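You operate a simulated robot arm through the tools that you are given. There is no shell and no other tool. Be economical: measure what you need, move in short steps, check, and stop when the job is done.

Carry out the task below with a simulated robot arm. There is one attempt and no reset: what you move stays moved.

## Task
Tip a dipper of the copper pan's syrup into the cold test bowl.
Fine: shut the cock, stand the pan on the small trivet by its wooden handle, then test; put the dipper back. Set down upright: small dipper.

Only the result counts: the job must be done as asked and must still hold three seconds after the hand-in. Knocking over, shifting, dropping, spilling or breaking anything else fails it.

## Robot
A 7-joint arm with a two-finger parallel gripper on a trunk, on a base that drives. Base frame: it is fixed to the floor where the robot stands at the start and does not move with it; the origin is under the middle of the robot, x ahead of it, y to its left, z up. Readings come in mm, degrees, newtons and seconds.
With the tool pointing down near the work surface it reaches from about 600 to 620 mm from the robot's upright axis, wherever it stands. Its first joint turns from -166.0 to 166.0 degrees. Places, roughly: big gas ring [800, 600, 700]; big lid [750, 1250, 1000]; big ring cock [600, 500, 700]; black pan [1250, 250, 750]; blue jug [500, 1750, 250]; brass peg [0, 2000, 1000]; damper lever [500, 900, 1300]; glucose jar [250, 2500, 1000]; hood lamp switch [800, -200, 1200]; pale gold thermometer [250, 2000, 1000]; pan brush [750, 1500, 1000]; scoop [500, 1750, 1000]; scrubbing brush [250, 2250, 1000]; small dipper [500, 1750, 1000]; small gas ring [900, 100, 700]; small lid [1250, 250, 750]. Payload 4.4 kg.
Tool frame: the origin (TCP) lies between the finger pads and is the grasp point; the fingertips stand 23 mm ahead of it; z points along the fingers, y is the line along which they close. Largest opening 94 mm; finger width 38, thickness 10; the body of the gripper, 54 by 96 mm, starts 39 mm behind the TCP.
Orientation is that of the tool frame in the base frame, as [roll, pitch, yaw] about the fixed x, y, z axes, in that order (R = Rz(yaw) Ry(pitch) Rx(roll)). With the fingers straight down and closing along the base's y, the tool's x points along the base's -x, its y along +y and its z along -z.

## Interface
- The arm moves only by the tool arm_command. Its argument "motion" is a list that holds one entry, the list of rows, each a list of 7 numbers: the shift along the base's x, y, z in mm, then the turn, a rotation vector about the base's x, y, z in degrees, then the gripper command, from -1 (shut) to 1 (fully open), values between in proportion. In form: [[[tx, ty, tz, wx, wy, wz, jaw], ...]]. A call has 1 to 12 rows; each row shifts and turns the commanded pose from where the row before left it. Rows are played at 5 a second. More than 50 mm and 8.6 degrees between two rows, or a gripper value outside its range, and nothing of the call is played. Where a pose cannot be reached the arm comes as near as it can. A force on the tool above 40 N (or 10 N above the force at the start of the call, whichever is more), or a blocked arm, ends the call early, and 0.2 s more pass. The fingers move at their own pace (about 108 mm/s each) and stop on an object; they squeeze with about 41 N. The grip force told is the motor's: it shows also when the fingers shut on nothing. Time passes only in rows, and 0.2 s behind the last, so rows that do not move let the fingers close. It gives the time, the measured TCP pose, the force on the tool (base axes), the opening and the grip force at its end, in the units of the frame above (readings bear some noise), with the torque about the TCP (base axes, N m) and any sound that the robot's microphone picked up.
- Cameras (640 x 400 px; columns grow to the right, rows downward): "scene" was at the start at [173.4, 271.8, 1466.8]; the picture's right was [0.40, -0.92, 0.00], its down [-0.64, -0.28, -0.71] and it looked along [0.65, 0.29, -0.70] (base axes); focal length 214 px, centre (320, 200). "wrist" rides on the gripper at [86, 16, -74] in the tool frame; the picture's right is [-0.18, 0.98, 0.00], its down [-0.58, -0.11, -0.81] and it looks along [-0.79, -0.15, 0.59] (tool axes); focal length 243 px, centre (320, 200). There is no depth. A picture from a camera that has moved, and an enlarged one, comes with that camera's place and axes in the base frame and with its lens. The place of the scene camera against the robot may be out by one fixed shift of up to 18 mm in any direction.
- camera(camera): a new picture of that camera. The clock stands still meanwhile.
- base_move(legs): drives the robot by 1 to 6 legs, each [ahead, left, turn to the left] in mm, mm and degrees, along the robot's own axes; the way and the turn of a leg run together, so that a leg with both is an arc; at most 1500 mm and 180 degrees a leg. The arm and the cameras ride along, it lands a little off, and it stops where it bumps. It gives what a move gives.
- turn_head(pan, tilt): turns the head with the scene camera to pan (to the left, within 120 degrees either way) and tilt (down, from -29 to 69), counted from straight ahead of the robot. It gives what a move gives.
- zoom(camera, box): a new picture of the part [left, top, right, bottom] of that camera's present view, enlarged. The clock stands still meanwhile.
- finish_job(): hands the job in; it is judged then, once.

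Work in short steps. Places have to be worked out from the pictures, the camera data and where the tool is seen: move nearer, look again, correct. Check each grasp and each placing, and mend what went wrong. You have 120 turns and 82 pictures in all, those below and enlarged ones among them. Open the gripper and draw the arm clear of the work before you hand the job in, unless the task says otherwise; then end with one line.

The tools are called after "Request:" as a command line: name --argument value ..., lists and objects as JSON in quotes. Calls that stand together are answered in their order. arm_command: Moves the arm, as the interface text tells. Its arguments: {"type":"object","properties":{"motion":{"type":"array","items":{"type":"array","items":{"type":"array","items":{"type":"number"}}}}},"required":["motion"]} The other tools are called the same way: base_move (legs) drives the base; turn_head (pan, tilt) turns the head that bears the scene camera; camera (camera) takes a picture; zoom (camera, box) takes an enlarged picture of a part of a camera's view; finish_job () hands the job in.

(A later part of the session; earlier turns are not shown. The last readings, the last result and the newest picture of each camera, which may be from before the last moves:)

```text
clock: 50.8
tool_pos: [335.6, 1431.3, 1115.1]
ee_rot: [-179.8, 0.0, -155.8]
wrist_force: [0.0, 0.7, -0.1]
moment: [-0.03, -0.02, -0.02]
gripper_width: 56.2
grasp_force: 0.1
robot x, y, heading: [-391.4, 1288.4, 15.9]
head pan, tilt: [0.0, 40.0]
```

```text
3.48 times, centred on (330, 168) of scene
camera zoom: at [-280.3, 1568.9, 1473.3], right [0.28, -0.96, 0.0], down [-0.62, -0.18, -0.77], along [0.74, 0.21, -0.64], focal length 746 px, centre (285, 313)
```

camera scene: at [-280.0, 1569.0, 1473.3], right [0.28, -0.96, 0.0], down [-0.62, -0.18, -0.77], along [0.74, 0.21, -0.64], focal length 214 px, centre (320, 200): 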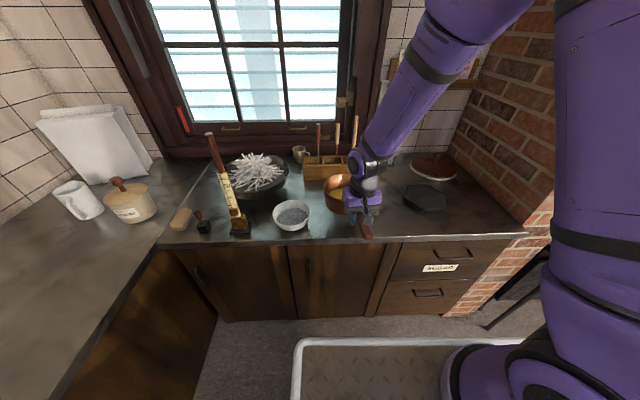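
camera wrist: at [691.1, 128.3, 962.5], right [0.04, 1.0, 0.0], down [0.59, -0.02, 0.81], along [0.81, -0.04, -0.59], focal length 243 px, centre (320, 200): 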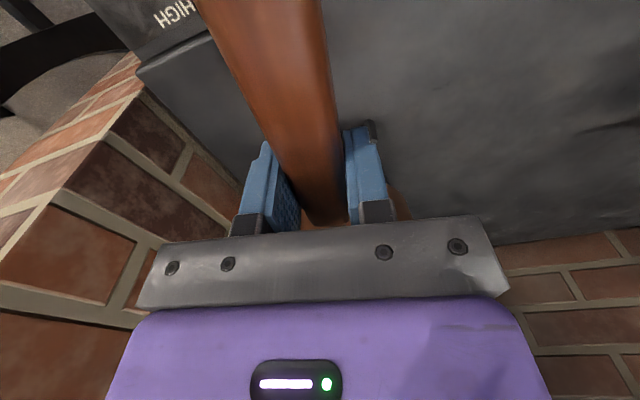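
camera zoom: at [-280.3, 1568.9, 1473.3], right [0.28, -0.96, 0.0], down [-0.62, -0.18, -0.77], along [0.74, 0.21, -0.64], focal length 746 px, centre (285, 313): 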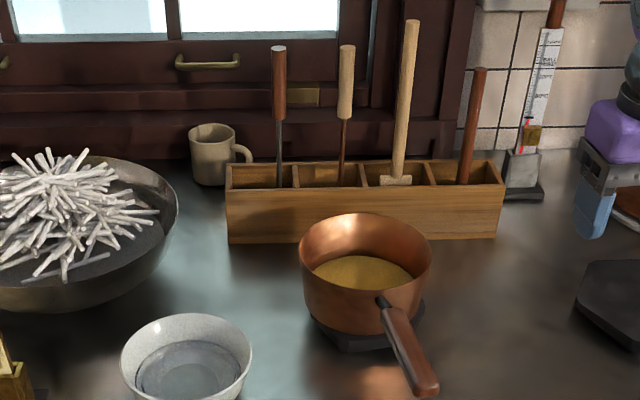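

The pan stands upright on the trivet. Next the tool box: I raise the hand and drive 200 mm forward to look down into it with the wrist camera.

Request:
arm_command --motion '[[[0, 0, 40, 0, 0, 0, 0.2], [0, 0, 45, 0, 0, 0, 0.2], [0, 0, 45, 0, 0, 0, 0.2], [0, 0, 0, 0, 0, 0, 0.2]]]'

Request:
base_move --legs '[[200, 0, 0]]'

Request:
arm_command --motion '[[[0, 45, 0, 0, 0, 0, 0.2], [0, 45, 0, 0, 0, 0, 0.2], [0, 45, 0, 0, 0, 0, 0.2], [0, 40, 0, 0, 0, 0, 0.2], [0, 40, 0, 0, 0, 0, 0.2], [0, 20, 0, 0, 0, 0, 0.2], [0, 0, 0, 0, 0, 0, 0.2]]]'

Request:
camera --camera "wrist"

```text
clock: 51.8
tool_pos: [336.3, 1432.9, 1244.5]
ee_rot: [-179.8, 0.0, -155.9]
wrist_force: [-0.1, 0.7, 0.0]
moment: [-0.01, 0.01, -0.02]
gripper_width: 56.3
grasp_force: 0.1
robot x, y, heading: [-391.4, 1289.2, 15.8]
head pan, tilt: [0.0, 40.0]
```

```text
clock: 53.4
tool_pos: [527.3, 1488.5, 1243.4]
ee_rot: [-179.9, 0.0, -155.8]
wrist_force: [-1.1, 0.5, 0.0]
moment: [-0.01, -0.02, -0.02]
gripper_width: 56.5
grasp_force: 0.0
robot x, y, heading: [-197.6, 1345.7, 16.3]
head pan, tilt: [0.0, 40.0]
```

```text
clock: 55.0
tool_pos: [526.8, 1722.7, 1242.1]
ee_rot: [-179.9, 0.0, -155.8]
wrist_force: [0.4, -0.3, -0.2]
moment: [0.03, 0.02, 0.0]
gripper_width: 56.5
grasp_force: 0.0
robot x, y, heading: [-199.7, 1340.7, 16.1]
head pan, tilt: [0.0, 40.0]
```

```text
45 pictures are left
camera wrist: at [440.2, 1702.4, 1316.7], right [-0.24, 0.97, 0.0], down [0.57, 0.14, 0.81], along [0.78, 0.19, -0.59], focal length 243 px, centre (320, 200)
```

wrist: 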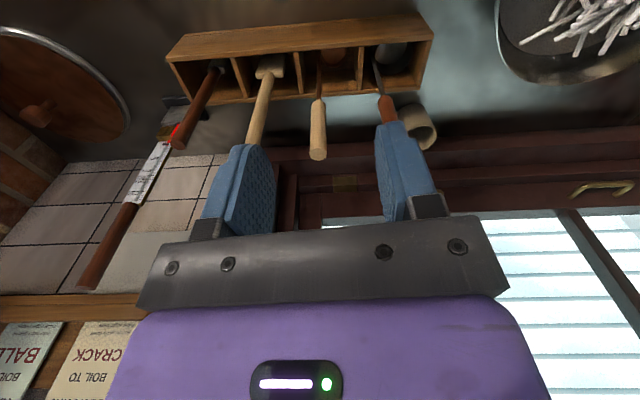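

Good view into the box. I enlarge it to tell the tools apart.

Request:
zoom --camera "wrist" --box '[160, 10, 450, 180]'

```text
2.21 times, centred on (305, 95) of wrist
camera zoom: at [440.2, 1702.4, 1316.7], right [-0.24, 0.97, 0.0], down [0.57, 0.14, 0.81], along [0.78, 0.19, -0.59], focal length 535 px, centre (353, 432)
```

zoom: 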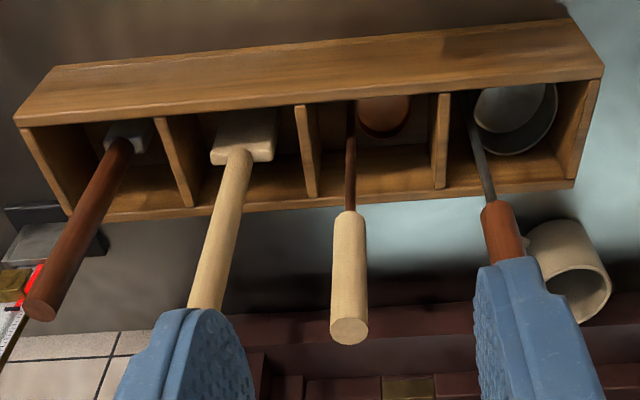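

One is a copper cup on a pale handle, the other a larger steel bowl on a red handle. I enlarge both heads to be certain which is the small dipper.

Request:
zoom --camera "wrist" --box '[300, 25, 430, 110]'

```text
4.71 times, centred on (365, 68) of wrist
camera zoom: at [440.2, 1702.4, 1316.7], right [-0.24, 0.97, 0.0], down [0.57, 0.14, 0.81], along [0.78, 0.19, -0.59], focal length 1142 px, centre (108, 824)
```

zoom: 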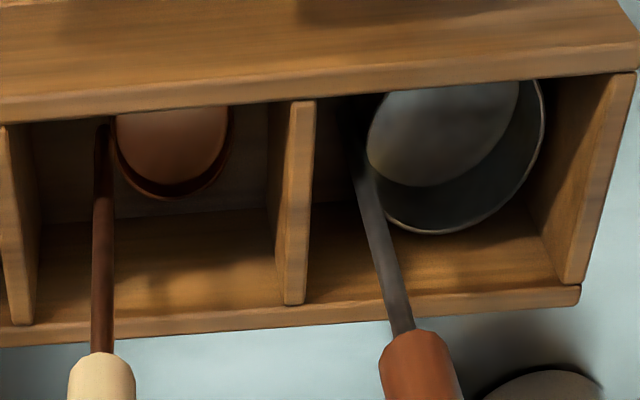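

The small copper cup on the pale handle, second slot from the left, is the small dipper; the steel one is bigger. Its wood runs vertical at about (595, 1739), z 1058–1148, cup to the left of the shaft. I swing the hand horizontal, pointing at the box, well above everything.

Request:
arm_command --motion '[[[-5, -2, 0, 0, 0, -8, 0.3], [-5, -2, 0, 2.26, -7.88, 0, 0.3], [-5, -2, 0, 2.26, -7.88, 0, 0.3], [-5, -2, 0, 2.26, -7.88, 0, 0.3], [-5, -2, 0, 2.26, -7.88, 0, 0.3], [-5, -2, 0, 2.26, -7.88, 0, 0.3], [-5, -2, 0, 2.26, -7.88, 0, 0.3], [-5, -2, 0, 2.26, -7.88, 0, 0.3], [-5, -2, 0, 2.26, -7.88, 0, 0.3], [-5, -2, 0, 2.26, -7.88, 0, 0.3], [-5, -2, 0, 2.26, -7.88, 0, 0.3], [0, 0, 0, 2.26, -7.88, 0, 0.3]]]'

Request:
camera --camera "scene"

```text
clock: 57.6
tool_pos: [472.9, 1701.2, 1243.6]
ee_rot: [-30.8, 89.6, -15.0]
wrist_force: [-0.5, -0.1, 0.0]
moment: [-0.03, 0.04, 0.0]
gripper_width: 61.0
grasp_force: 0.1
robot x, y, heading: [-203.9, 1344.0, 15.9]
head pan, tilt: [0.0, 40.0]
```

```text
42 pictures are left
camera scene: at [-89.2, 1624.4, 1473.4], right [0.28, -0.96, 0.0], down [-0.62, -0.18, -0.77], along [0.74, 0.21, -0.64], focal length 214 px, centre (320, 200)
```

scene: 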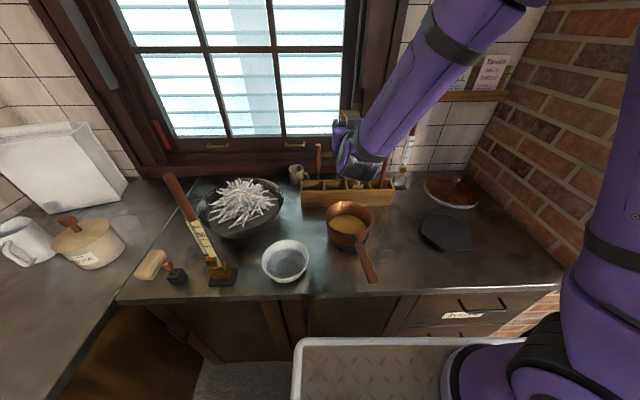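

The hand is level, pointing at 15.8°, in line with the dipper handle 128 mm ahead. I lower to z 1120 and check clearance to the pan.

Request:
arm_command --motion '[[[0, 0, -35, 0, 0, 0, 0.3], [0, 0, -35, 0, 0, 0, 0.3], [0, 0, -30, 0, 0, 0, 0.3], [0, 0, -23, 0, 0, 0, 0.3], [0, 0, 0, 0, 0, 0, 0.3]]]'

Request:
zoom --camera "scene" --box '[270, 120, 430, 290]'

```text
clock: 58.8
tool_pos: [473.5, 1702.7, 1119.8]
ee_rot: [-58.1, 89.8, -42.2]
wrist_force: [-1.0, 0.1, 0.0]
moment: [0.03, -0.02, 0.04]
gripper_width: 61.1
grasp_force: 0.1
robot x, y, heading: [-200.9, 1344.6, 16.2]
head pan, tilt: [0.0, 40.0]
```

```text
2.35 times, centred on (350, 205) of scene
camera zoom: at [-88.9, 1624.5, 1473.3], right [0.28, -0.96, 0.0], down [-0.62, -0.18, -0.77], along [0.74, 0.21, -0.64], focal length 505 px, centre (249, 188)
```

zoom: 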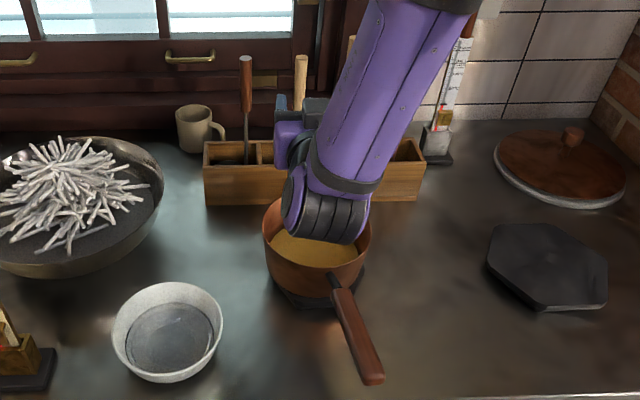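

The left finger and the handle line up as computed. I advance 127 mm along the pointing line and close on the handle.

Request:
arm_command --motion '[[[35, 10.5, 0, 0, 0, 0, 0.3], [35, 10.5, 0, 0, 0, 0, 0.3], [28, 8, 0, 0, 0, 0, 0.3], [15, 4.4, 0, 0, 0, 0, 0.3], [9, 2.6, 0, 0, 0, 0, 0.3], [0, 0, 0, 0, 0, 0, 0.3]]]'

Request:
zoom --camera "scene" --box '[310, 110, 410, 200]'

```text
clock: 60.2
tool_pos: [593.7, 1738.3, 1119.4]
ee_rot: [-59.7, 89.7, -43.7]
wrist_force: [0.1, 0.2, -0.2]
moment: [0.04, 0.02, -0.01]
gripper_width: 61.3
grasp_force: 0.1
robot x, y, heading: [-200.6, 1341.1, 16.1]
head pan, tilt: [0.0, 40.0]
```

```text
4.44 times, centred on (360, 155) of scene
camera zoom: at [-88.8, 1624.6, 1473.3], right [0.28, -0.96, 0.0], down [-0.62, -0.18, -0.77], along [0.74, 0.21, -0.64], focal length 953 px, centre (142, 400)
```

zoom: 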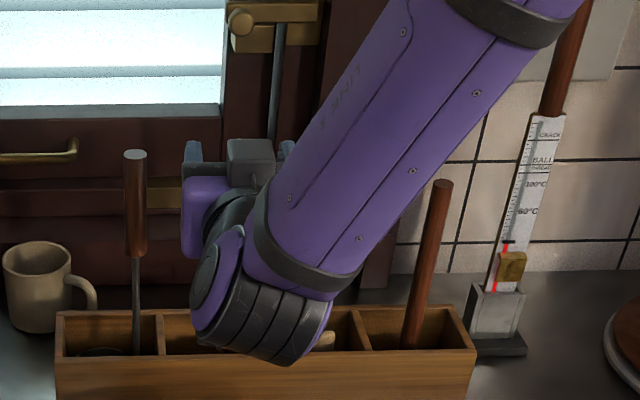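

Position is right and forces are nil. I close the fingers on the handle.

Request:
arm_command --motion '[[[0, 0, 0, 0, 0, 0, -1], [0, 0, 0, 0, 0, 0, -1], [0, 0, 0, 0, 0, 0, -1]]]'

```text
clock: 61.0
tool_pos: [594.5, 1738.5, 1119.1]
ee_rot: [-63.2, 89.7, -47.2]
wrist_force: [0.4, 0.2, 0.3]
moment: [-0.02, 0.04, 0.01]
gripper_width: 17.1
grasp_force: 41.0
robot x, y, heading: [-199.4, 1343.5, 16.3]
head pan, tilt: [0.0, 40.0]
```

Held at 17 mm with no side force. I lift it straight out of the slot to z ≈ 1250.

Request:
arm_command --motion '[[[0, 0, 8, 0, 0, 0, -1], [0, 0, 15, 0, 0, 0, -1], [0, 0, 25, 0, 0, 0, -1], [0, 0, 25, 0, 0, 0, -1], [0, 0, 25, 0, 0, 0, -1], [0, 0, 20, 0, 0, 0, -1], [0, 0, 10, 0, 0, 0, -1], [0, 0, 0, 0, 0, 0, -1]]]'

Request:
zoom --camera "scene" --box '[280, 90, 420, 230]'

```text
clock: 62.8
tool_pos: [595.2, 1737.7, 1249.0]
ee_rot: [-65.5, 89.8, -49.6]
wrist_force: [0.5, -0.6, -1.0]
moment: [-0.01, 0.03, -0.05]
gripper_width: 17.4
grasp_force: 40.4
robot x, y, heading: [-193.9, 1343.9, 16.1]
head pan, tilt: [0.0, 40.0]
```

```text
2.86 times, centred on (350, 160) of scene
camera zoom: at [-88.7, 1624.6, 1473.3], right [0.28, -0.96, 0.0], down [-0.62, -0.18, -0.77], along [0.74, 0.21, -0.64], focal length 613 px, centre (234, 314)
```

zoom: 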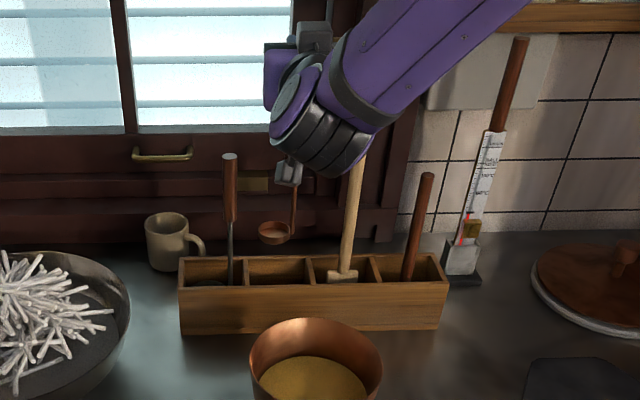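

The copper dipper is out: its rim hangs 201 mm below the TCP and its cup about 27 mm to the left. The pan centre is near (404, 1666), so I bring the cup over it, staying high.

Request:
arm_command --motion '[[[-15, -8, 0, 0, 0, 0, -1], [-28, -15, 0, 0, 0, 0, -1], [-33, -18, 0, 0, 0, 0, -1], [-33, -18, 0, 0, 0, 0, -1], [-33, -18, 0, 0, 0, 0, -1], [-26, -13, 0, 0, 0, 0, -1], [-15, -8, 0, 0, 0, 0, -1], [0, 0, 0, 0, 0, 0, -1]]]'

Request:
zoom --camera "scene" --box '[270, 120, 420, 290]'

```text
clock: 64.6
tool_pos: [412.4, 1640.7, 1248.3]
ee_rot: [-61.4, 89.7, -45.5]
wrist_force: [-0.2, 0.5, -1.2]
moment: [0.0, 0.03, -0.02]
gripper_width: 16.7
grasp_force: 41.2
robot x, y, heading: [-201.5, 1341.5, 16.0]
head pan, tilt: [0.0, 40.0]
```

```text
2.35 times, centred on (345, 205) of scene
camera zoom: at [-88.7, 1624.6, 1473.3], right [0.28, -0.96, 0.0], down [-0.62, -0.18, -0.77], along [0.74, 0.21, -0.64], focal length 505 px, centre (261, 188)
```

zoom: 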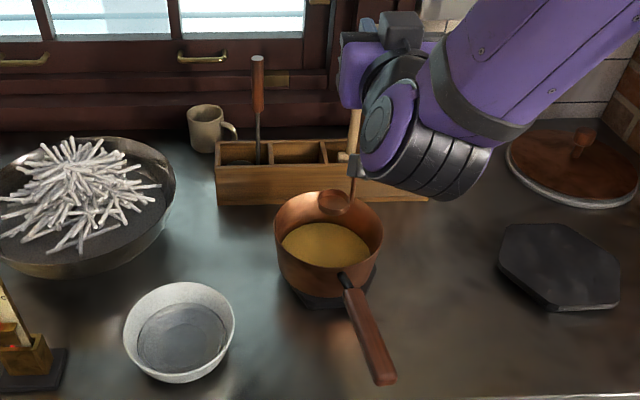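

The cup hangs directly over the pan's axis and the syrup surface looks to be about z 945. I lower gently 120 mm to submerge the cup.

Request:
arm_command --motion '[[[0, 0, -12, 0, 0, 0, -1], [0, 0, -20, 0, 0, 0, -1], [0, 0, -20, 0, 0, 0, -1], [0, 0, -15, 0, 0, 0, -1], [0, 0, -12, 0, 0, 0, -1], [0, 0, -10, 0, 0, 0, -1], [0, 0, -10, 0, 0, 0, -1], [0, 0, -8, 0, 0, 0, -1], [0, 0, -7, 0, 0, 0, -1], [0, 0, -5, 0, 0, 0, -1], [0, 0, 0, 0, 0, 0, -1]]]'

Request:
zoom --camera "scene" --box '[310, 170, 400, 250]'

```text
clock: 67.0
tool_pos: [421.4, 1650.8, 1130.5]
ee_rot: [-68.9, 89.6, -52.9]
wrist_force: [0.3, 0.6, 0.0]
moment: [0.02, 0.01, 0.01]
gripper_width: 0.0
grasp_force: 41.0
out of reach, approached as far as the arm can: row 1, 2, 3, 8
robot x, y, heading: [-200.9, 1341.8, 16.2]
head pan, tilt: [0.0, 40.0]
```

```text
5.00 times, centred on (355, 210) of scene
camera zoom: at [-88.8, 1624.5, 1473.3], right [0.28, -0.96, 0.0], down [-0.62, -0.18, -0.77], along [0.74, 0.21, -0.64], focal length 1072 px, centre (145, 150)
```

zoom: 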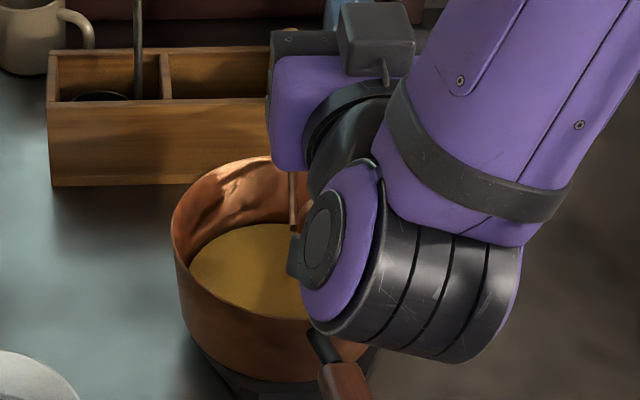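

The gripper reads 0 mm: the dipper slipped from the fingers while the arm was at the edge of its reach. I look with both cameras before moving anything.

Request:
camera --camera "wrist"

Request:
zoom --camera "scene" --box '[320, 140, 420, 230]'

```text
36 pictures are left
camera wrist: at [344.7, 1646.6, 1043.6], right [-0.27, 0.95, 0.18], down [-0.75, -0.32, 0.58], along [0.61, 0.02, 0.79], focal length 243 px, centre (320, 200)
```

wrist: 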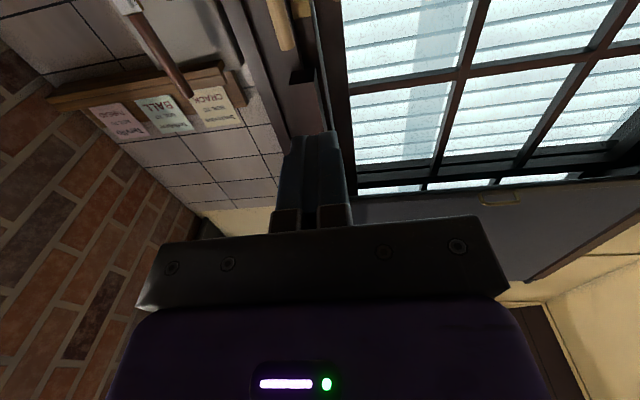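

```text
4.44 times, centred on (370, 185) of scene
camera zoom: at [-88.8, 1624.5, 1473.3], right [0.28, -0.96, 0.0], down [-0.62, -0.18, -0.77], along [0.74, 0.21, -0.64], focal length 953 px, centre (98, 267)
```

zoom: 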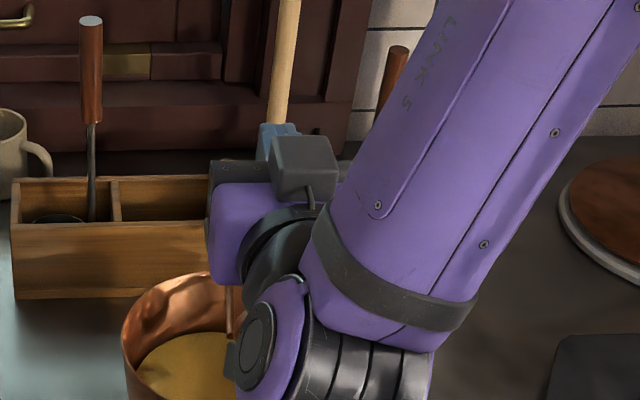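

The dipper's shaft shows in the pan under the hand, the handle hidden. I raise the hand a little at a time and look again.

Request:
arm_command --motion '[[[0, 0, 10, 0, 0, 0, -1], [0, 0, 15, 0, 0, 0, -1], [0, 0, 15, 0, 0, 0, -1], [0, 0, 0, 0, 0, 0, -1]]]'

Request:
zoom --camera "scene" --box '[300, 130, 420, 250]'

```text
clock: 68.0
tool_pos: [421.3, 1650.8, 1171.6]
ee_rot: [-65.5, 89.7, -49.8]
wrist_force: [0.1, 0.0, 0.2]
moment: [0.01, 0.0, 0.01]
gripper_width: 0.2
grasp_force: 40.7
robot x, y, heading: [-200.1, 1344.4, 16.0]
head pan, tilt: [0.0, 40.0]
```

```text
3.33 times, centred on (360, 190) of scene
camera zoom: at [-88.7, 1624.6, 1473.3], right [0.28, -0.96, 0.0], down [-0.62, -0.18, -0.77], along [0.74, 0.21, -0.64], focal length 715 px, centre (187, 233)
```

zoom: 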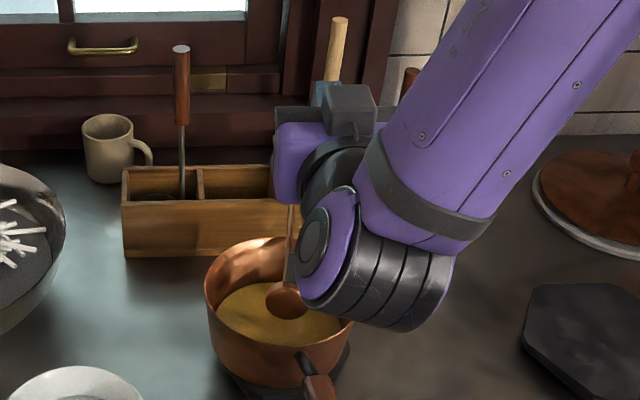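

The cup is visible in the pan now. I enlarge to understand how it lies.

Request:
zoom --camera "scene" --box '[335, 165, 375, 205]'

```text
10.00 times, centred on (355, 185) of scene
camera zoom: at [-88.7, 1624.6, 1473.3], right [0.28, -0.96, 0.0], down [-0.62, -0.18, -0.77], along [0.74, 0.21, -0.64], focal length 2145 px, centre (-30, 350)
```

zoom: 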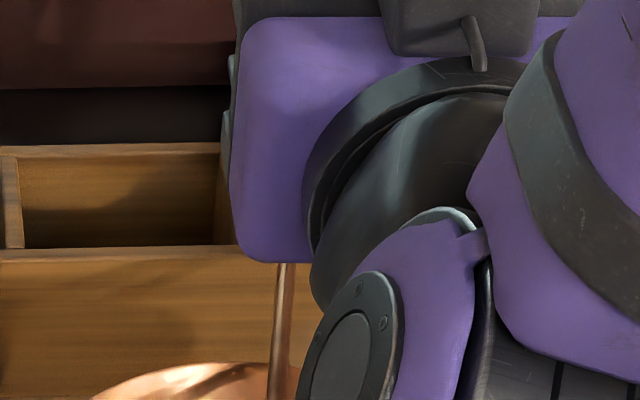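

The shaft stands left of the fingers and seems to lean away from me over the far rim. I raise the hand and move it aside to the right to see the whole dipper.

Request:
arm_command --motion '[[[0, 0, 25, 0, 0, 0, -1], [0, 0, 35, 0, 0, 0, -1], [0, 0, 35, 0, 0, 0, -1], [-10, 0, 35, 0, 0, 0, -1], [-5, -35, 0, 0, 0, 0, -1], [0, -40, 0, 0, 0, 0, -1], [5, -40, 0, 0, 0, 0, -1], [5, -40, 0, 0, 0, 0, -1], [0, 0, 0, 0, 0, 0, 0.3]]]'

Request:
zoom --camera "scene" --box '[280, 110, 420, 250]'

```text
clock: 70.0
tool_pos: [455.8, 1528.0, 1333.2]
ee_rot: [-79.4, 89.6, -63.7]
wrist_force: [-0.1, 0.0, 0.1]
moment: [0.02, -0.02, 0.02]
gripper_width: 61.0
grasp_force: 0.1
out of reach, approached as far as the arm can: row 6, 7, 8
robot x, y, heading: [-199.0, 1341.6, 16.1]
head pan, tilt: [0.0, 40.0]
```

```text
2.86 times, centred on (350, 180) of scene
camera zoom: at [-88.8, 1624.6, 1473.3], right [0.28, -0.96, 0.0], down [-0.62, -0.18, -0.77], along [0.74, 0.21, -0.64], focal length 613 px, centre (234, 257)
```

zoom: 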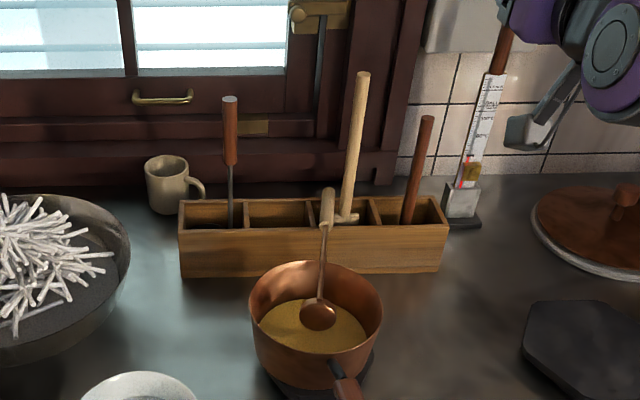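

The dipper rests in the pan with nothing spilt. I enlarge it to judge its lean.

Request:
zoom --camera "scene" --box '[330, 140, 380, 200]'

```text
6.67 times, centred on (355, 170) of scene
camera zoom: at [-88.8, 1624.6, 1473.3], right [0.28, -0.96, 0.0], down [-0.62, -0.18, -0.77], along [0.74, 0.21, -0.64], focal length 1430 px, centre (87, 400)
```

zoom: 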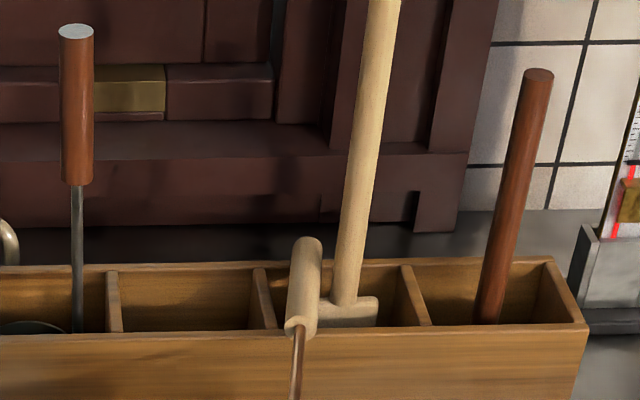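

The handle leans away, lying almost level from the pan's far rim onto the box's front edge at about (605, 1687, 970). I turn the hand back to pointing down and come over it for a wrist view.

Request:
arm_command --motion '[[[10, 8, 0, -2.26, 7.88, 0, 0.3], [10, 12, 0, -2.26, 7.88, 0, 0.3], [10, 14, -4, -2.26, 7.88, 0, 0.3], [10, 14, -6, -2.26, 7.88, 0, 0.3], [10, 14, -6, -2.26, 7.88, 0, 0.3], [10, 14, -6, -2.26, 7.88, 0, 0.3], [10, 14, -6, -2.26, 7.88, 0, 0.3], [10, 14, -6, -2.26, 7.88, 0, 0.3], [10, 14, -6, -2.26, 7.88, 0, 0.3], [8, 14, -6, -2.26, 7.88, 0, 0.3], [4, 12, -6, -2.26, 7.88, 0, 0.3], [0, 0, 0, 0, 0, 0, 0.3]]]'

Request:
camera --camera "wrist"

```text
clock: 72.6
tool_pos: [558.2, 1671.8, 1281.7]
ee_rot: [-179.9, -0.1, -163.8]
wrist_force: [-0.3, 0.2, 0.2]
moment: [-0.02, 0.03, -0.03]
gripper_width: 61.2
grasp_force: 0.1
robot x, y, heading: [-198.2, 1340.4, 16.0]
head pan, tilt: [0.0, 40.0]
```

```text
30 pictures are left
camera wrist: at [470.4, 1664.1, 1355.1], right [-0.1, 1.0, 0.0], down [0.59, 0.06, 0.81], along [0.8, 0.08, -0.59], focal length 243 px, centre (320, 200)
```

wrist: 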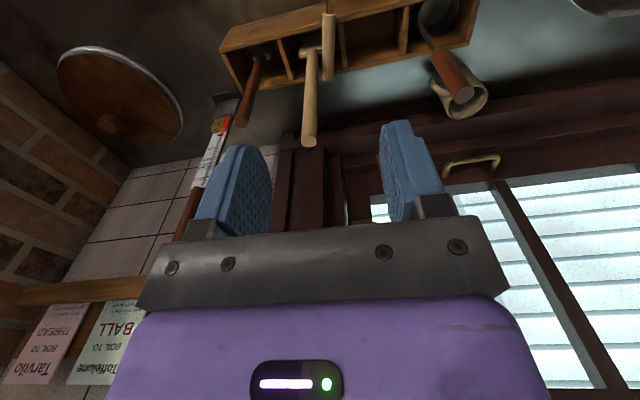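

Stereo gives the dipper's wood from (578, 1686, 977) to (660, 1694, 984). I enlarge to see where the box's front edge lies under it.

Request:
zoom --camera "wrist" --box '[270, 0, 390, 90]'

```text
4.44 times, centred on (330, 45) of wrist
camera zoom: at [470.4, 1664.1, 1355.1], right [-0.1, 1.0, 0.0], down [0.59, 0.06, 0.81], along [0.8, 0.08, -0.59], focal length 1078 px, centre (276, 889)
```

zoom: 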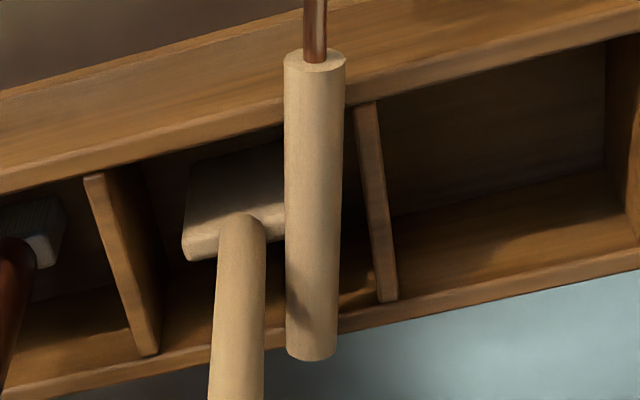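

Stick of the brush stands right beside the wood, so I will grip the shaft just in front of the wood, at about (553, 1684, 976), clear of box and pan. I align the closing line across it and come down to z 1050 for a check.

Request:
arm_command --motion '[[[0, 4, -20, 0, 0, -5, 0.1], [-2, 4, -35, 0, 0, -5.5, 0.1], [-3, 4, -45, 0, 0, 0, 0.1], [0, 0, -45, 0, 0, 0, 0.1], [0, 0, -45, 0, 0, 0, 0.1], [0, 0, -30, 0, 0, 0, 0.1], [0, 0, -12, 0, 0, 0, 0.1], [0, 0, 0, 0, 0, 0, 0.1]]]'

Request:
camera --camera "wrist"

```text
clock: 74.4
tool_pos: [552.8, 1684.3, 1049.0]
ee_rot: [-179.9, 0.0, -174.3]
wrist_force: [-0.1, 0.0, 0.5]
moment: [0.01, 0.01, -0.02]
gripper_width: 51.4
grasp_force: 0.1
robot x, y, heading: [-199.7, 1345.7, 16.2]
head pan, tilt: [0.0, 40.0]
```

```text
28 pictures are left
camera wrist: at [465.5, 1692.1, 1122.7], right [0.09, 1.0, 0.0], down [0.59, -0.05, 0.81], along [0.8, -0.07, -0.59], focal length 243 px, centre (320, 200)
```

wrist: 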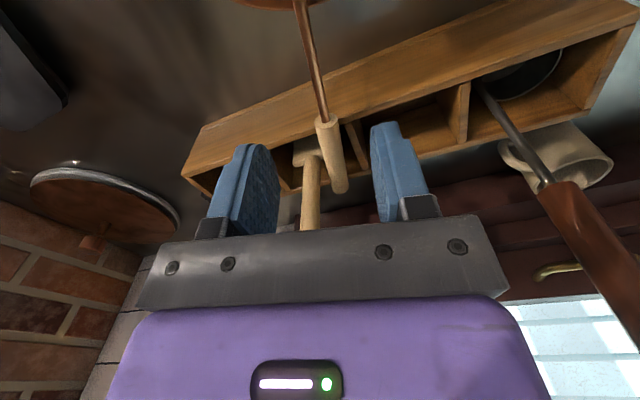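

The shaft runs between the fingers as expected; the wood begins near x 570. I back off 6 mm, lower to z 976 and close.

Request:
arm_command --motion '[[[-6, -0.5, -30, 0, 0, 0, 0.1], [0, 0, -28, 0, 0, 0, 0.1], [0, 0, -15, 0, 0, 0, 0.1], [0, 0, 0, 0, 0, 0, -1], [0, 0, 0, 0, 0, 0, -1], [0, 0, 0, 0, 0, 0, -1]]]'

Request:
camera --camera "wrist"

```text
clock: 75.8
tool_pos: [548.2, 1683.4, 975.7]
ee_rot: [-180.0, 0.0, -174.3]
wrist_force: [0.5, -0.7, 2.3]
moment: [-0.02, -0.04, -0.04]
gripper_width: 5.9
grasp_force: 40.9
robot x, y, heading: [-195.6, 1339.5, 16.1]
head pan, tilt: [0.0, 40.0]
```

```text
27 pictures are left
camera wrist: at [459.5, 1692.4, 1049.0], right [0.09, 1.0, 0.0], down [0.59, -0.05, 0.81], along [0.8, -0.07, -0.59], focal length 243 px, centre (320, 200)
```

wrist: 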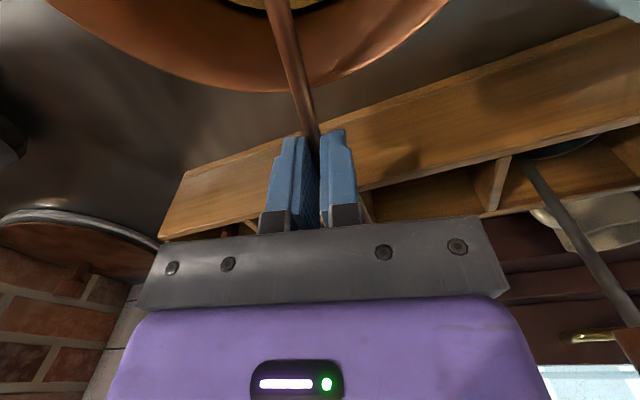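

The shaft is held at 5.9 mm. I lift straight up 75 mm slowly so the cup stays above the pan, then look.

Request:
arm_command --motion '[[[0, 0, 6, 0, 0, 0, -1], [0, 0, 12, 0, 0, 0, -1], [0, 0, 15, 0, 0, 0, -1], [0, 0, 15, 0, 0, 0, -1], [0, 0, 15, 0, 0, 0, -1], [0, 0, 12, 0, 0, 0, -1], [0, 0, 0, 0, 0, 0, -1]]]'

Request:
zoom --camera "scene" --box '[290, 130, 410, 250]'

```text
clock: 77.4
tool_pos: [546.8, 1683.9, 1049.7]
ee_rot: [-179.8, -0.1, -174.3]
wrist_force: [0.2, 0.0, -1.2]
moment: [0.0, -0.06, 0.02]
gripper_width: 5.9
grasp_force: 41.0
robot x, y, heading: [-198.8, 1343.5, 16.1]
head pan, tilt: [0.0, 40.0]
```

```text
3.33 times, centred on (350, 190) of scene
camera zoom: at [-88.7, 1624.6, 1473.3], right [0.28, -0.96, 0.0], down [-0.62, -0.18, -0.77], along [0.74, 0.21, -0.64], focal length 715 px, centre (220, 233)
```

zoom: 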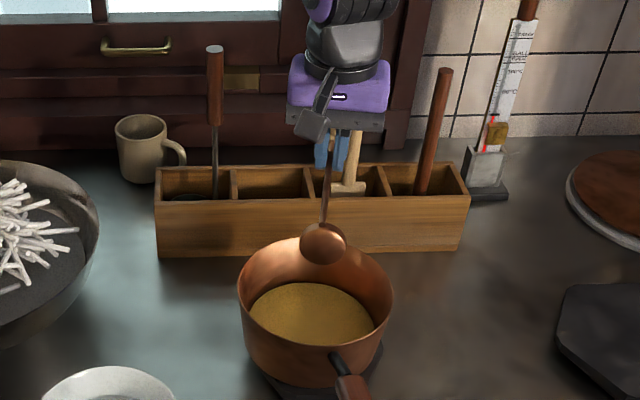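

The dipper is held level over the pan and the brush and box are untouched. I back the base 60 mm so that a level hand is within reach over the pan; the cup stays above the pan.

Request:
base_move --legs '[[-60, 0, 0]]'

Request:
zoom --camera "scene" --box '[310, 150, 390, 230]'

```text
clock: 78.3
tool_pos: [489.1, 1668.3, 1050.5]
ee_rot: [-179.9, 0.0, -174.2]
wrist_force: [-0.7, -0.6, -0.6]
moment: [0.0, 0.02, 0.02]
gripper_width: 6.0
grasp_force: 40.7
robot x, y, heading: [-258.1, 1323.2, 16.3]
head pan, tilt: [0.0, 40.0]
```

```text
5.00 times, centred on (350, 190) of scene
camera zoom: at [-147.9, 1607.5, 1473.3], right [0.28, -0.96, 0.0], down [-0.62, -0.18, -0.77], along [0.74, 0.21, -0.64], focal length 1072 px, centre (170, 250)
```

zoom: 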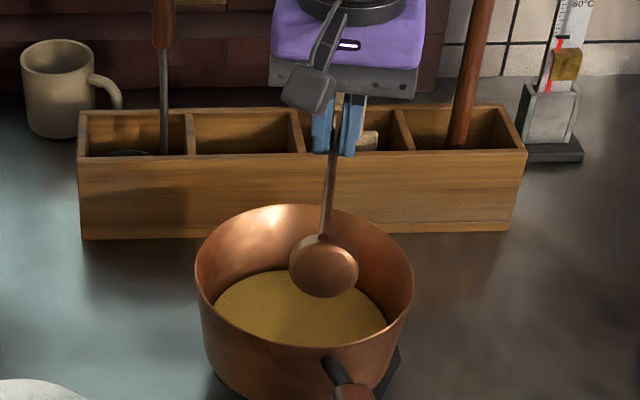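

The cup hangs over the pan, opening away from me, and it swings below the hand when I pitch the hand up. I pitch 70° while raising, keeping the cup above the pan.

Request:
arm_command --motion '[[[-2, 0, 18, 0.78, -7.74, 0, -1], [-4, 0, 18, 0.78, -7.74, 0, -1], [-4, 0, 16, 0.78, -7.74, 0, -1], [-4, 0, 14, 0.78, -7.74, 0, -1], [-4, 0, 12, 0.78, -7.74, 0, -1], [-4, 0, 10, 0.78, -7.74, 0, -1], [-4, 1, 8, 0.78, -7.74, 0, -1], [-4, 1, 6, 0.78, -7.74, 0, -1], [-4, 0, 0, 0.78, -7.74, 0, -1], [0, 0, 0, 0, 0, 0, -1]]]'

Request:
zoom --camera "scene" --box '[300, 110, 420, 230]'

```text
clock: 80.5
tool_pos: [454.6, 1668.4, 1153.9]
ee_rot: [-179.8, 70.1, -174.2]
wrist_force: [0.7, -0.2, -2.2]
moment: [0.0, 0.0, 0.01]
gripper_width: 5.8
grasp_force: 40.7
robot x, y, heading: [-257.0, 1327.7, 16.5]
head pan, tilt: [0.0, 40.0]
```

```text
3.33 times, centred on (360, 170) of scene
camera zoom: at [-148.0, 1607.5, 1473.3], right [0.28, -0.96, 0.0], down [-0.62, -0.18, -0.77], along [0.74, 0.21, -0.64], focal length 715 px, centre (187, 300)
```

zoom: 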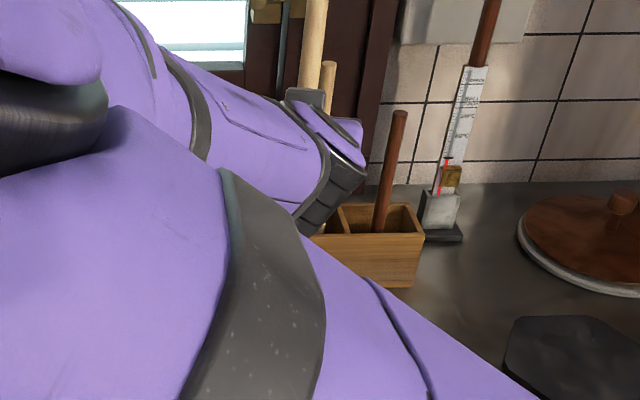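

The elbow has swung in front of the head. I turn the head to find a free line of sight.

Request:
turn_head --pan 40 --tilt 40

Request:
camera --camera "scene"

```text
clock: 81.6
tool_pos: [455.9, 1669.8, 1152.5]
ee_rot: [-179.8, 70.0, -174.2]
wrist_force: [-0.7, 0.1, -0.8]
moment: [-0.03, -0.01, -0.01]
gripper_width: 5.8
grasp_force: 40.9
robot x, y, heading: [-256.4, 1326.9, 16.2]
head pan, tilt: [40.0, 40.0]
```

```text
23 pictures are left
camera scene: at [-182.2, 1654.4, 1473.3], right [0.83, -0.56, 0.0], down [-0.36, -0.53, -0.77], along [0.43, 0.64, -0.64], focal length 214 px, centre (320, 200)
```

scene: 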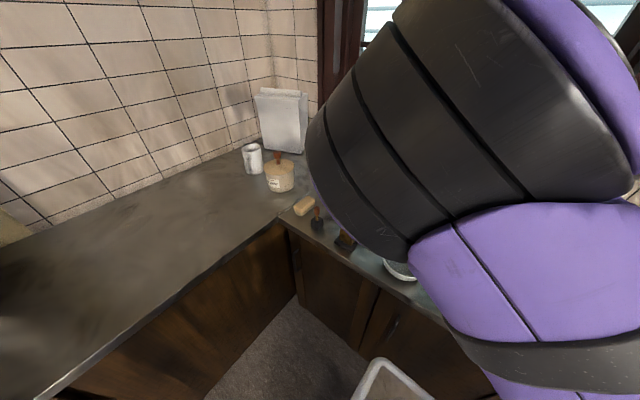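

Blocked on this side; I try looking from the right side of the head's swing.

Request:
turn_head --pan -55 --tilt 35

Request:
camera --camera "scene"

```text
clock: 83.3
tool_pos: [455.9, 1667.9, 1152.4]
ee_rot: [-179.8, 70.0, -174.3]
wrist_force: [-0.1, -0.4, -1.0]
moment: [0.03, 0.03, -0.01]
gripper_width: 5.4
grasp_force: 41.2
robot x, y, heading: [-260.1, 1323.8, 16.4]
head pan, tilt: [-55.0, 35.0]
```

```text
22 pictures are left
camera scene: at [-160.9, 1528.7, 1480.9], right [-0.63, -0.78, 0.0], down [-0.45, 0.36, -0.82], along [0.64, -0.51, -0.57], focal length 214 px, centre (320, 200)
```

scene: 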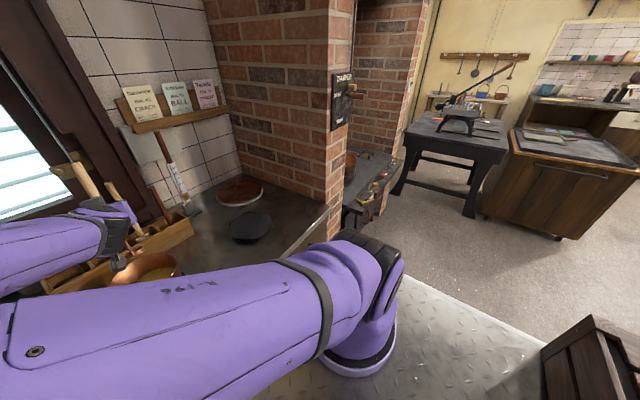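

From here I see through the gap to the pan; I enlarge that part.

Request:
zoom --camera "scene" --box '[60, 170, 200, 300]'

```text
3.08 times, centred on (130, 235) of scene
camera zoom: at [-160.9, 1528.7, 1480.9], right [-0.63, -0.78, 0.0], down [-0.45, 0.36, -0.82], along [0.64, -0.51, -0.57], focal length 660 px, centre (905, 92)
```

zoom: 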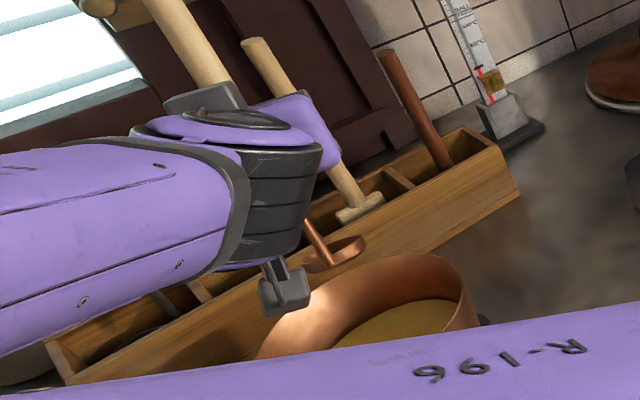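

The cup hangs upright-ish at the pan's far side, about x 448. I shift 20 mm toward me, then lower it about 100 mm into the syrup in small rows.

Request:
arm_command --motion '[[[-10, -1, 0, 0, 0, 0, -1], [-10, -1, 0, 0, 0, 0, -1], [0, 0, -10, 0, 0, 0, -1], [0, 0, -15, 0, 0, 0, -1], [0, 0, -15, 0, 0, 0, -1], [0, 0, -15, 0, 0, 0, -1], [0, 0, -12, 0, 0, 0, -1], [0, 0, 0, 0, 0, 0, -1]]]'

Request:
zoom --camera "scene" --box '[60, 170, 200, 300]'

```text
clock: 85.1
tool_pos: [434.1, 1666.3, 1085.7]
ee_rot: [-179.7, 70.0, -174.1]
wrist_force: [0.3, 0.2, -0.9]
moment: [-0.02, 0.02, -0.06]
gripper_width: 5.8
grasp_force: 41.2
robot x, y, heading: [-258.3, 1325.7, 16.0]
head pan, tilt: [-55.0, 35.0]
```

```text
3.08 times, centred on (130, 235) of scene
camera zoom: at [-161.0, 1528.6, 1480.9], right [-0.63, -0.78, 0.0], down [-0.45, 0.36, -0.82], along [0.64, -0.51, -0.57], focal length 660 px, centre (905, 92)
```

zoom: 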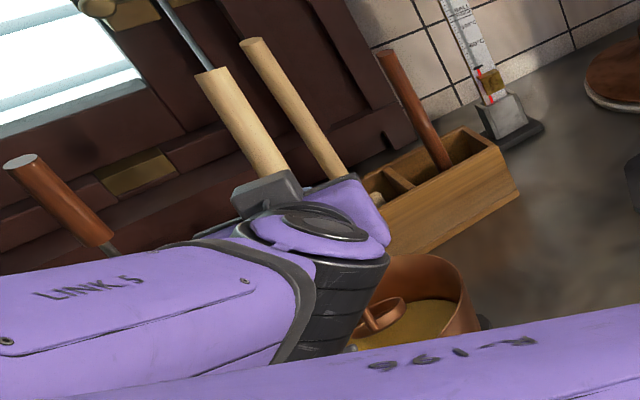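

The cup is inside the pan just over the syrup. I lower another 35 mm to submerge it and let it rest.

Request:
arm_command --motion '[[[0, 0, -8, 0, 0, 0, -1], [0, 0, -8, 0, 0, 0, -1], [0, 0, -7, 0, 0, 0, -1], [0, 0, -6, 0, 0, 0, -1], [0, 0, -5, 0, 0, 0, -1], [0, 0, 0, 0, 0, 0, -1], [0, 0, 0, 0, 0, 0, -1]]]'

Request:
zoom --camera "scene" --box '[110, 210, 180, 270]'

```text
clock: 86.7
tool_pos: [433.6, 1667.3, 1051.6]
ee_rot: [-179.9, 70.0, -174.1]
wrist_force: [0.1, -0.3, -1.2]
moment: [0.0, 0.03, 0.02]
gripper_width: 5.8
grasp_force: 40.6
robot x, y, heading: [-256.2, 1328.7, 16.2]
head pan, tilt: [-55.0, 35.0]
```

```text
6.67 times, centred on (145, 240) of scene
camera zoom: at [-160.9, 1528.6, 1480.9], right [-0.63, -0.78, 0.0], down [-0.45, 0.36, -0.82], along [0.64, -0.51, -0.57], focal length 1430 px, centre (1487, -67)
```

zoom: 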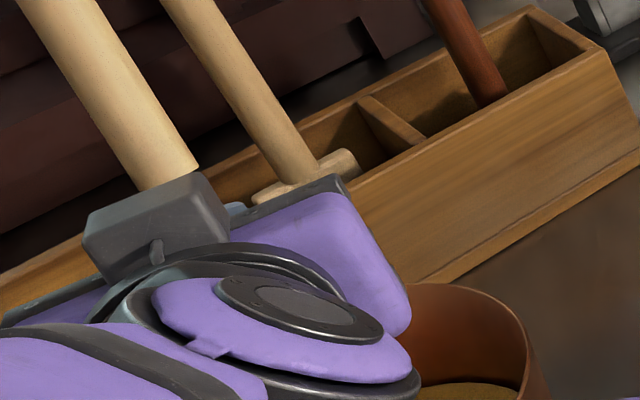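

No force, held firmly, cup under the surface. I raise slowly while turning the cup fully upright.

Request:
arm_command --motion '[[[-5, 0, 7, 0.35, -3.48, 0, -1], [-5, 0, 8, 0.35, -3.48, 0, -1], [-4, 0, 10, 0.3, -2.98, 0, -1], [-4, 0, 12, 0.3, -2.98, 0, -1], [-4, 0, 14, 0.3, -2.98, 0, -1], [-4, 0, 16, 0.4, -3.98, 0, -1], [0, 0, 16, 0, 0, 0, -1], [0, 0, 16, 0, 0, 0, -1], [0, 0, 16, 0, 0, 0, -1], [0, 0, 12, 0, 0, 0, -1], [0, 0, 0, 0, 0, 0, -1]]]'

Request:
zoom --camera "scene" --box '[60, 170, 200, 300]'

```text
clock: 89.1
tool_pos: [408.8, 1668.7, 1179.0]
ee_rot: [-150.6, 89.9, -144.9]
wrist_force: [-0.3, 0.0, -1.0]
moment: [0.02, 0.02, 0.01]
gripper_width: 5.7
grasp_force: 41.3
robot x, y, heading: [-257.7, 1327.0, 16.1]
head pan, tilt: [-55.0, 35.0]
```

```text
3.08 times, centred on (130, 235) of scene
camera zoom: at [-160.9, 1528.7, 1480.9], right [-0.63, -0.78, 0.0], down [-0.45, 0.36, -0.82], along [0.64, -0.51, -0.57], focal length 660 px, centre (905, 92)
```

zoom: 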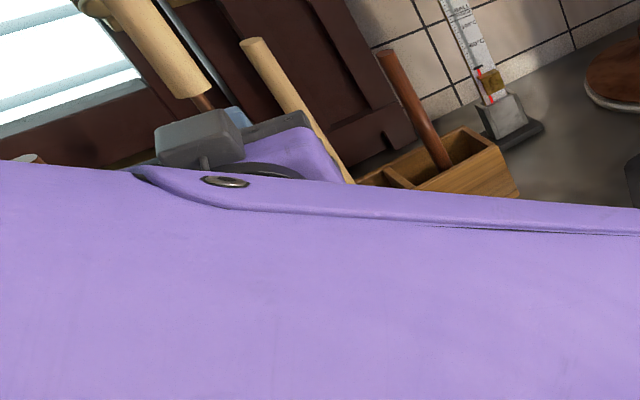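

The dipper is upright above the pan, weight steady. The bowl's centre triangulates to (256, 1831), rim z ≈ 924; I back the base 170 mm and 100 mm left so a level hand can reach over the bowl.

Request:
base_move --legs '[[-170, 100, 0]]'

Request:
turn_head --pan -30 --tilt 40

Request:
camera --camera "scene"

```text
clock: 90.7
tool_pos: [219.1, 1717.7, 1178.7]
ee_rot: [-158.5, 89.9, -152.9]
wrist_force: [-0.5, 1.0, -1.1]
moment: [-0.03, 0.03, 0.0]
gripper_width: 5.8
grasp_force: 41.1
robot x, y, heading: [-447.5, 1378.5, 16.3]
head pan, tilt: [-55.0, 35.0]
```

```text
clock: 91.6
tool_pos: [220.2, 1718.2, 1178.3]
ee_rot: [-155.5, 89.8, -149.9]
wrist_force: [0.0, 0.3, -0.6]
moment: [0.02, 0.02, -0.02]
gripper_width: 5.6
grasp_force: 40.3
robot x, y, heading: [-442.8, 1377.8, 16.1]
head pan, tilt: [-30.0, 40.0]
```

```text
17 pictures are left
camera scene: at [-336.2, 1613.2, 1473.3], right [-0.24, -0.97, 0.0], down [-0.62, 0.15, -0.77], along [0.74, -0.18, -0.64], focal length 214 px, centre (320, 200)
```

scene: 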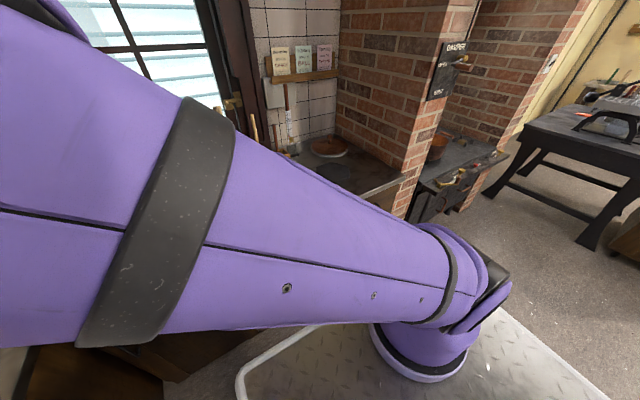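

The arm blocks the head's view, but positions are known: I move the cup over the bowl's centre, TCP to (226, 1829, 1172), gently.

Request:
arm_command --motion '[[[0, 6, 0, 0, 0, 0, -1], [1, 14, 0, 0, 0, 0, -1], [1, 18, -1, 0, 0, 0, -1], [1, 20, -2, 0, 0, 0, -1], [1, 20, -2, 0, 0, 0, -1], [1, 17, -1, 0, 0, 0, -1], [1, 11, 0, 0, 0, 0, -1], [0, 5, 0, 0, 0, 0, -1], [0, 0, 0, 0, 0, 0, -1]]]'

Request:
turn_head --pan 60 --tilt 45

Request:
camera --camera "scene"

```text
clock: 93.6
tool_pos: [224.9, 1828.8, 1173.3]
ee_rot: [-160.8, 89.9, -155.3]
wrist_force: [-0.2, -0.7, -0.4]
moment: [0.02, 0.01, 0.0]
gripper_width: 5.7
grasp_force: 41.2
robot x, y, heading: [-451.3, 1378.6, 16.2]
head pan, tilt: [-30.0, 40.0]
```

```text
clock: 95.2
tool_pos: [225.9, 1828.6, 1172.9]
ee_rot: [-159.8, 89.9, -154.3]
wrist_force: [0.2, -0.2, -1.0]
moment: [0.0, 0.02, 0.0]
gripper_width: 5.6
grasp_force: 40.8
robot x, y, heading: [-450.6, 1375.7, 16.1]
head pan, tilt: [60.0, 45.0]
```

```text
16 pictures are left
camera scene: at [-399.3, 1712.5, 1466.0], right [0.97, -0.24, 0.0], down [-0.17, -0.69, -0.71], along [0.17, 0.69, -0.71], focal length 214 px, centre (320, 200)
```

scene: 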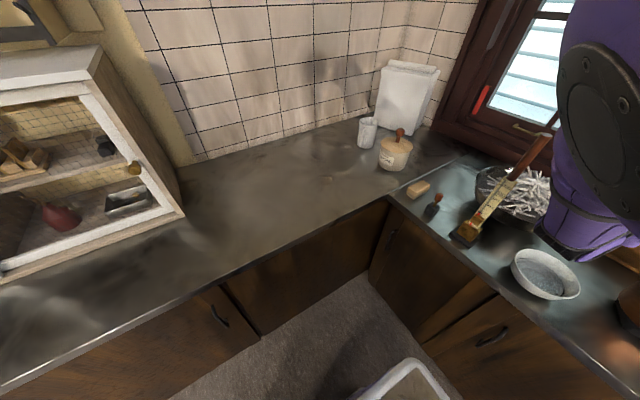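

Now the bowl is visible here with the arm above it. I enlarge to see whether the cup hangs over the bowl.

Request:
zoom --camera "scene" --box '[480, 170, 640, 320]'

```text
2.67 times, centred on (560, 245) of scene
camera zoom: at [-399.3, 1712.5, 1466.0], right [0.97, -0.24, 0.0], down [-0.17, -0.69, -0.71], along [0.17, 0.69, -0.71], focal length 572 px, centre (-320, 80)
```

zoom: 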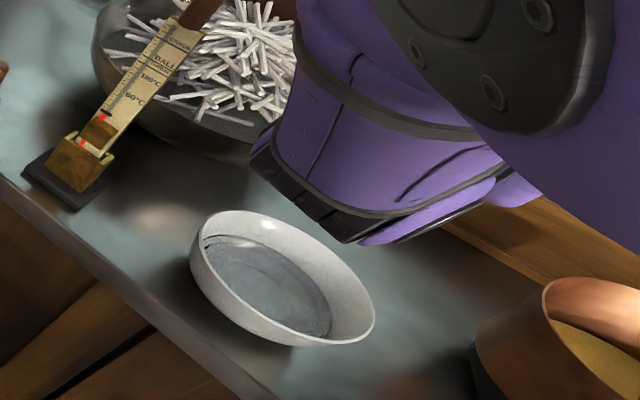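

The bowl checks out at about (250, 1829), under the wrist. I now roll the hand about its pointing axis while shifting it right and down, so the cup tips in place over the bowl.

Request:
arm_command --motion '[[[1.8, -17.6, -1.3, 8.36, 0.85, 0, -1], [1.7, -17.2, -3.9, 8.36, 0.85, 0, -1], [1.7, -16.5, -6.4, 8.36, 0.85, 0, -1], [1.6, -15.3, -8.7, 8.36, 0.85, 0, -1], [1.4, -13.9, -10.9, 8.36, 0.85, 0, -1], [1.2, -12.2, -12.8, 8.36, 0.85, 0, -1]]]'

```text
clock: 96.7
tool_pos: [234.8, 1737.0, 1128.4]
ee_rot: [90.2, 39.5, 95.9]
wrist_force: [0.3, 1.0, -1.6]
moment: [-0.03, 0.0, 0.0]
gripper_width: 5.7
grasp_force: 41.2
robot x, y, heading: [-452.0, 1377.0, 16.3]
head pan, tilt: [60.0, 45.0]
```

The roll tracks well at 50°. I complete it to about 118° and hold so it drains.

Request:
arm_command --motion '[[[1, -10.3, -14.4, 8.36, 0.85, 0, -1], [0.8, -8, -15.8, 8.36, 0.85, 0, -1], [0.6, -5.7, -16.8, 8.36, 0.85, 0, -1], [0.3, -3.1, -17.4, 8.36, 0.85, 0, -1], [0, -0.6, -17.7, 8.36, 0.85, 0, -1], [-0.2, 2, -17.6, 8.36, 0.85, 0, -1], [-0.5, 4.6, -10, 8.36, 0.85, 0, -1], [-0.5, 5, -8, 8.36, 0.85, 0, -1], [0, 0, 0, 0, 0, 0, -1], [0, 0, 0, 0, 0, 0, -1], [0, 0, 0, 0, 0, 0, -1], [0, 0, 0, 0, 0, 0, -1]]]'

Request:
zoom --camera "scene" --box '[480, 170, 640, 320]'

```text
clock: 99.2
tool_pos: [236.6, 1719.5, 1012.2]
ee_rot: [90.2, -27.5, 95.8]
wrist_force: [0.4, 0.7, 1.2]
moment: [-0.19, -0.03, 0.02]
gripper_width: 5.6
grasp_force: 41.5
robot x, y, heading: [-445.1, 1378.6, 16.5]
head pan, tilt: [60.0, 45.0]
```

```text
2.67 times, centred on (560, 245) of scene
camera zoom: at [-399.4, 1712.5, 1466.1], right [0.97, -0.24, 0.0], down [-0.17, -0.69, -0.71], along [0.17, 0.69, -0.71], focal length 572 px, centre (-320, 80)
```

zoom: 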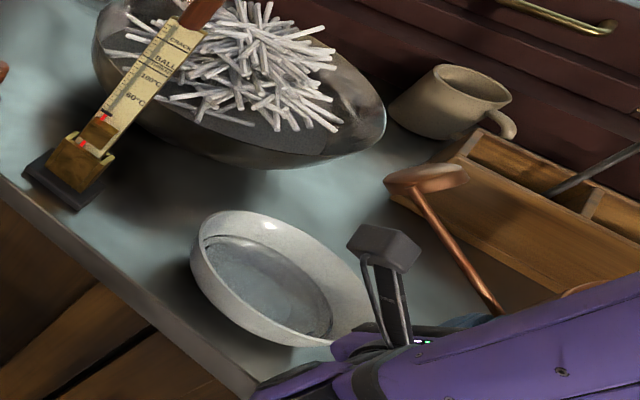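

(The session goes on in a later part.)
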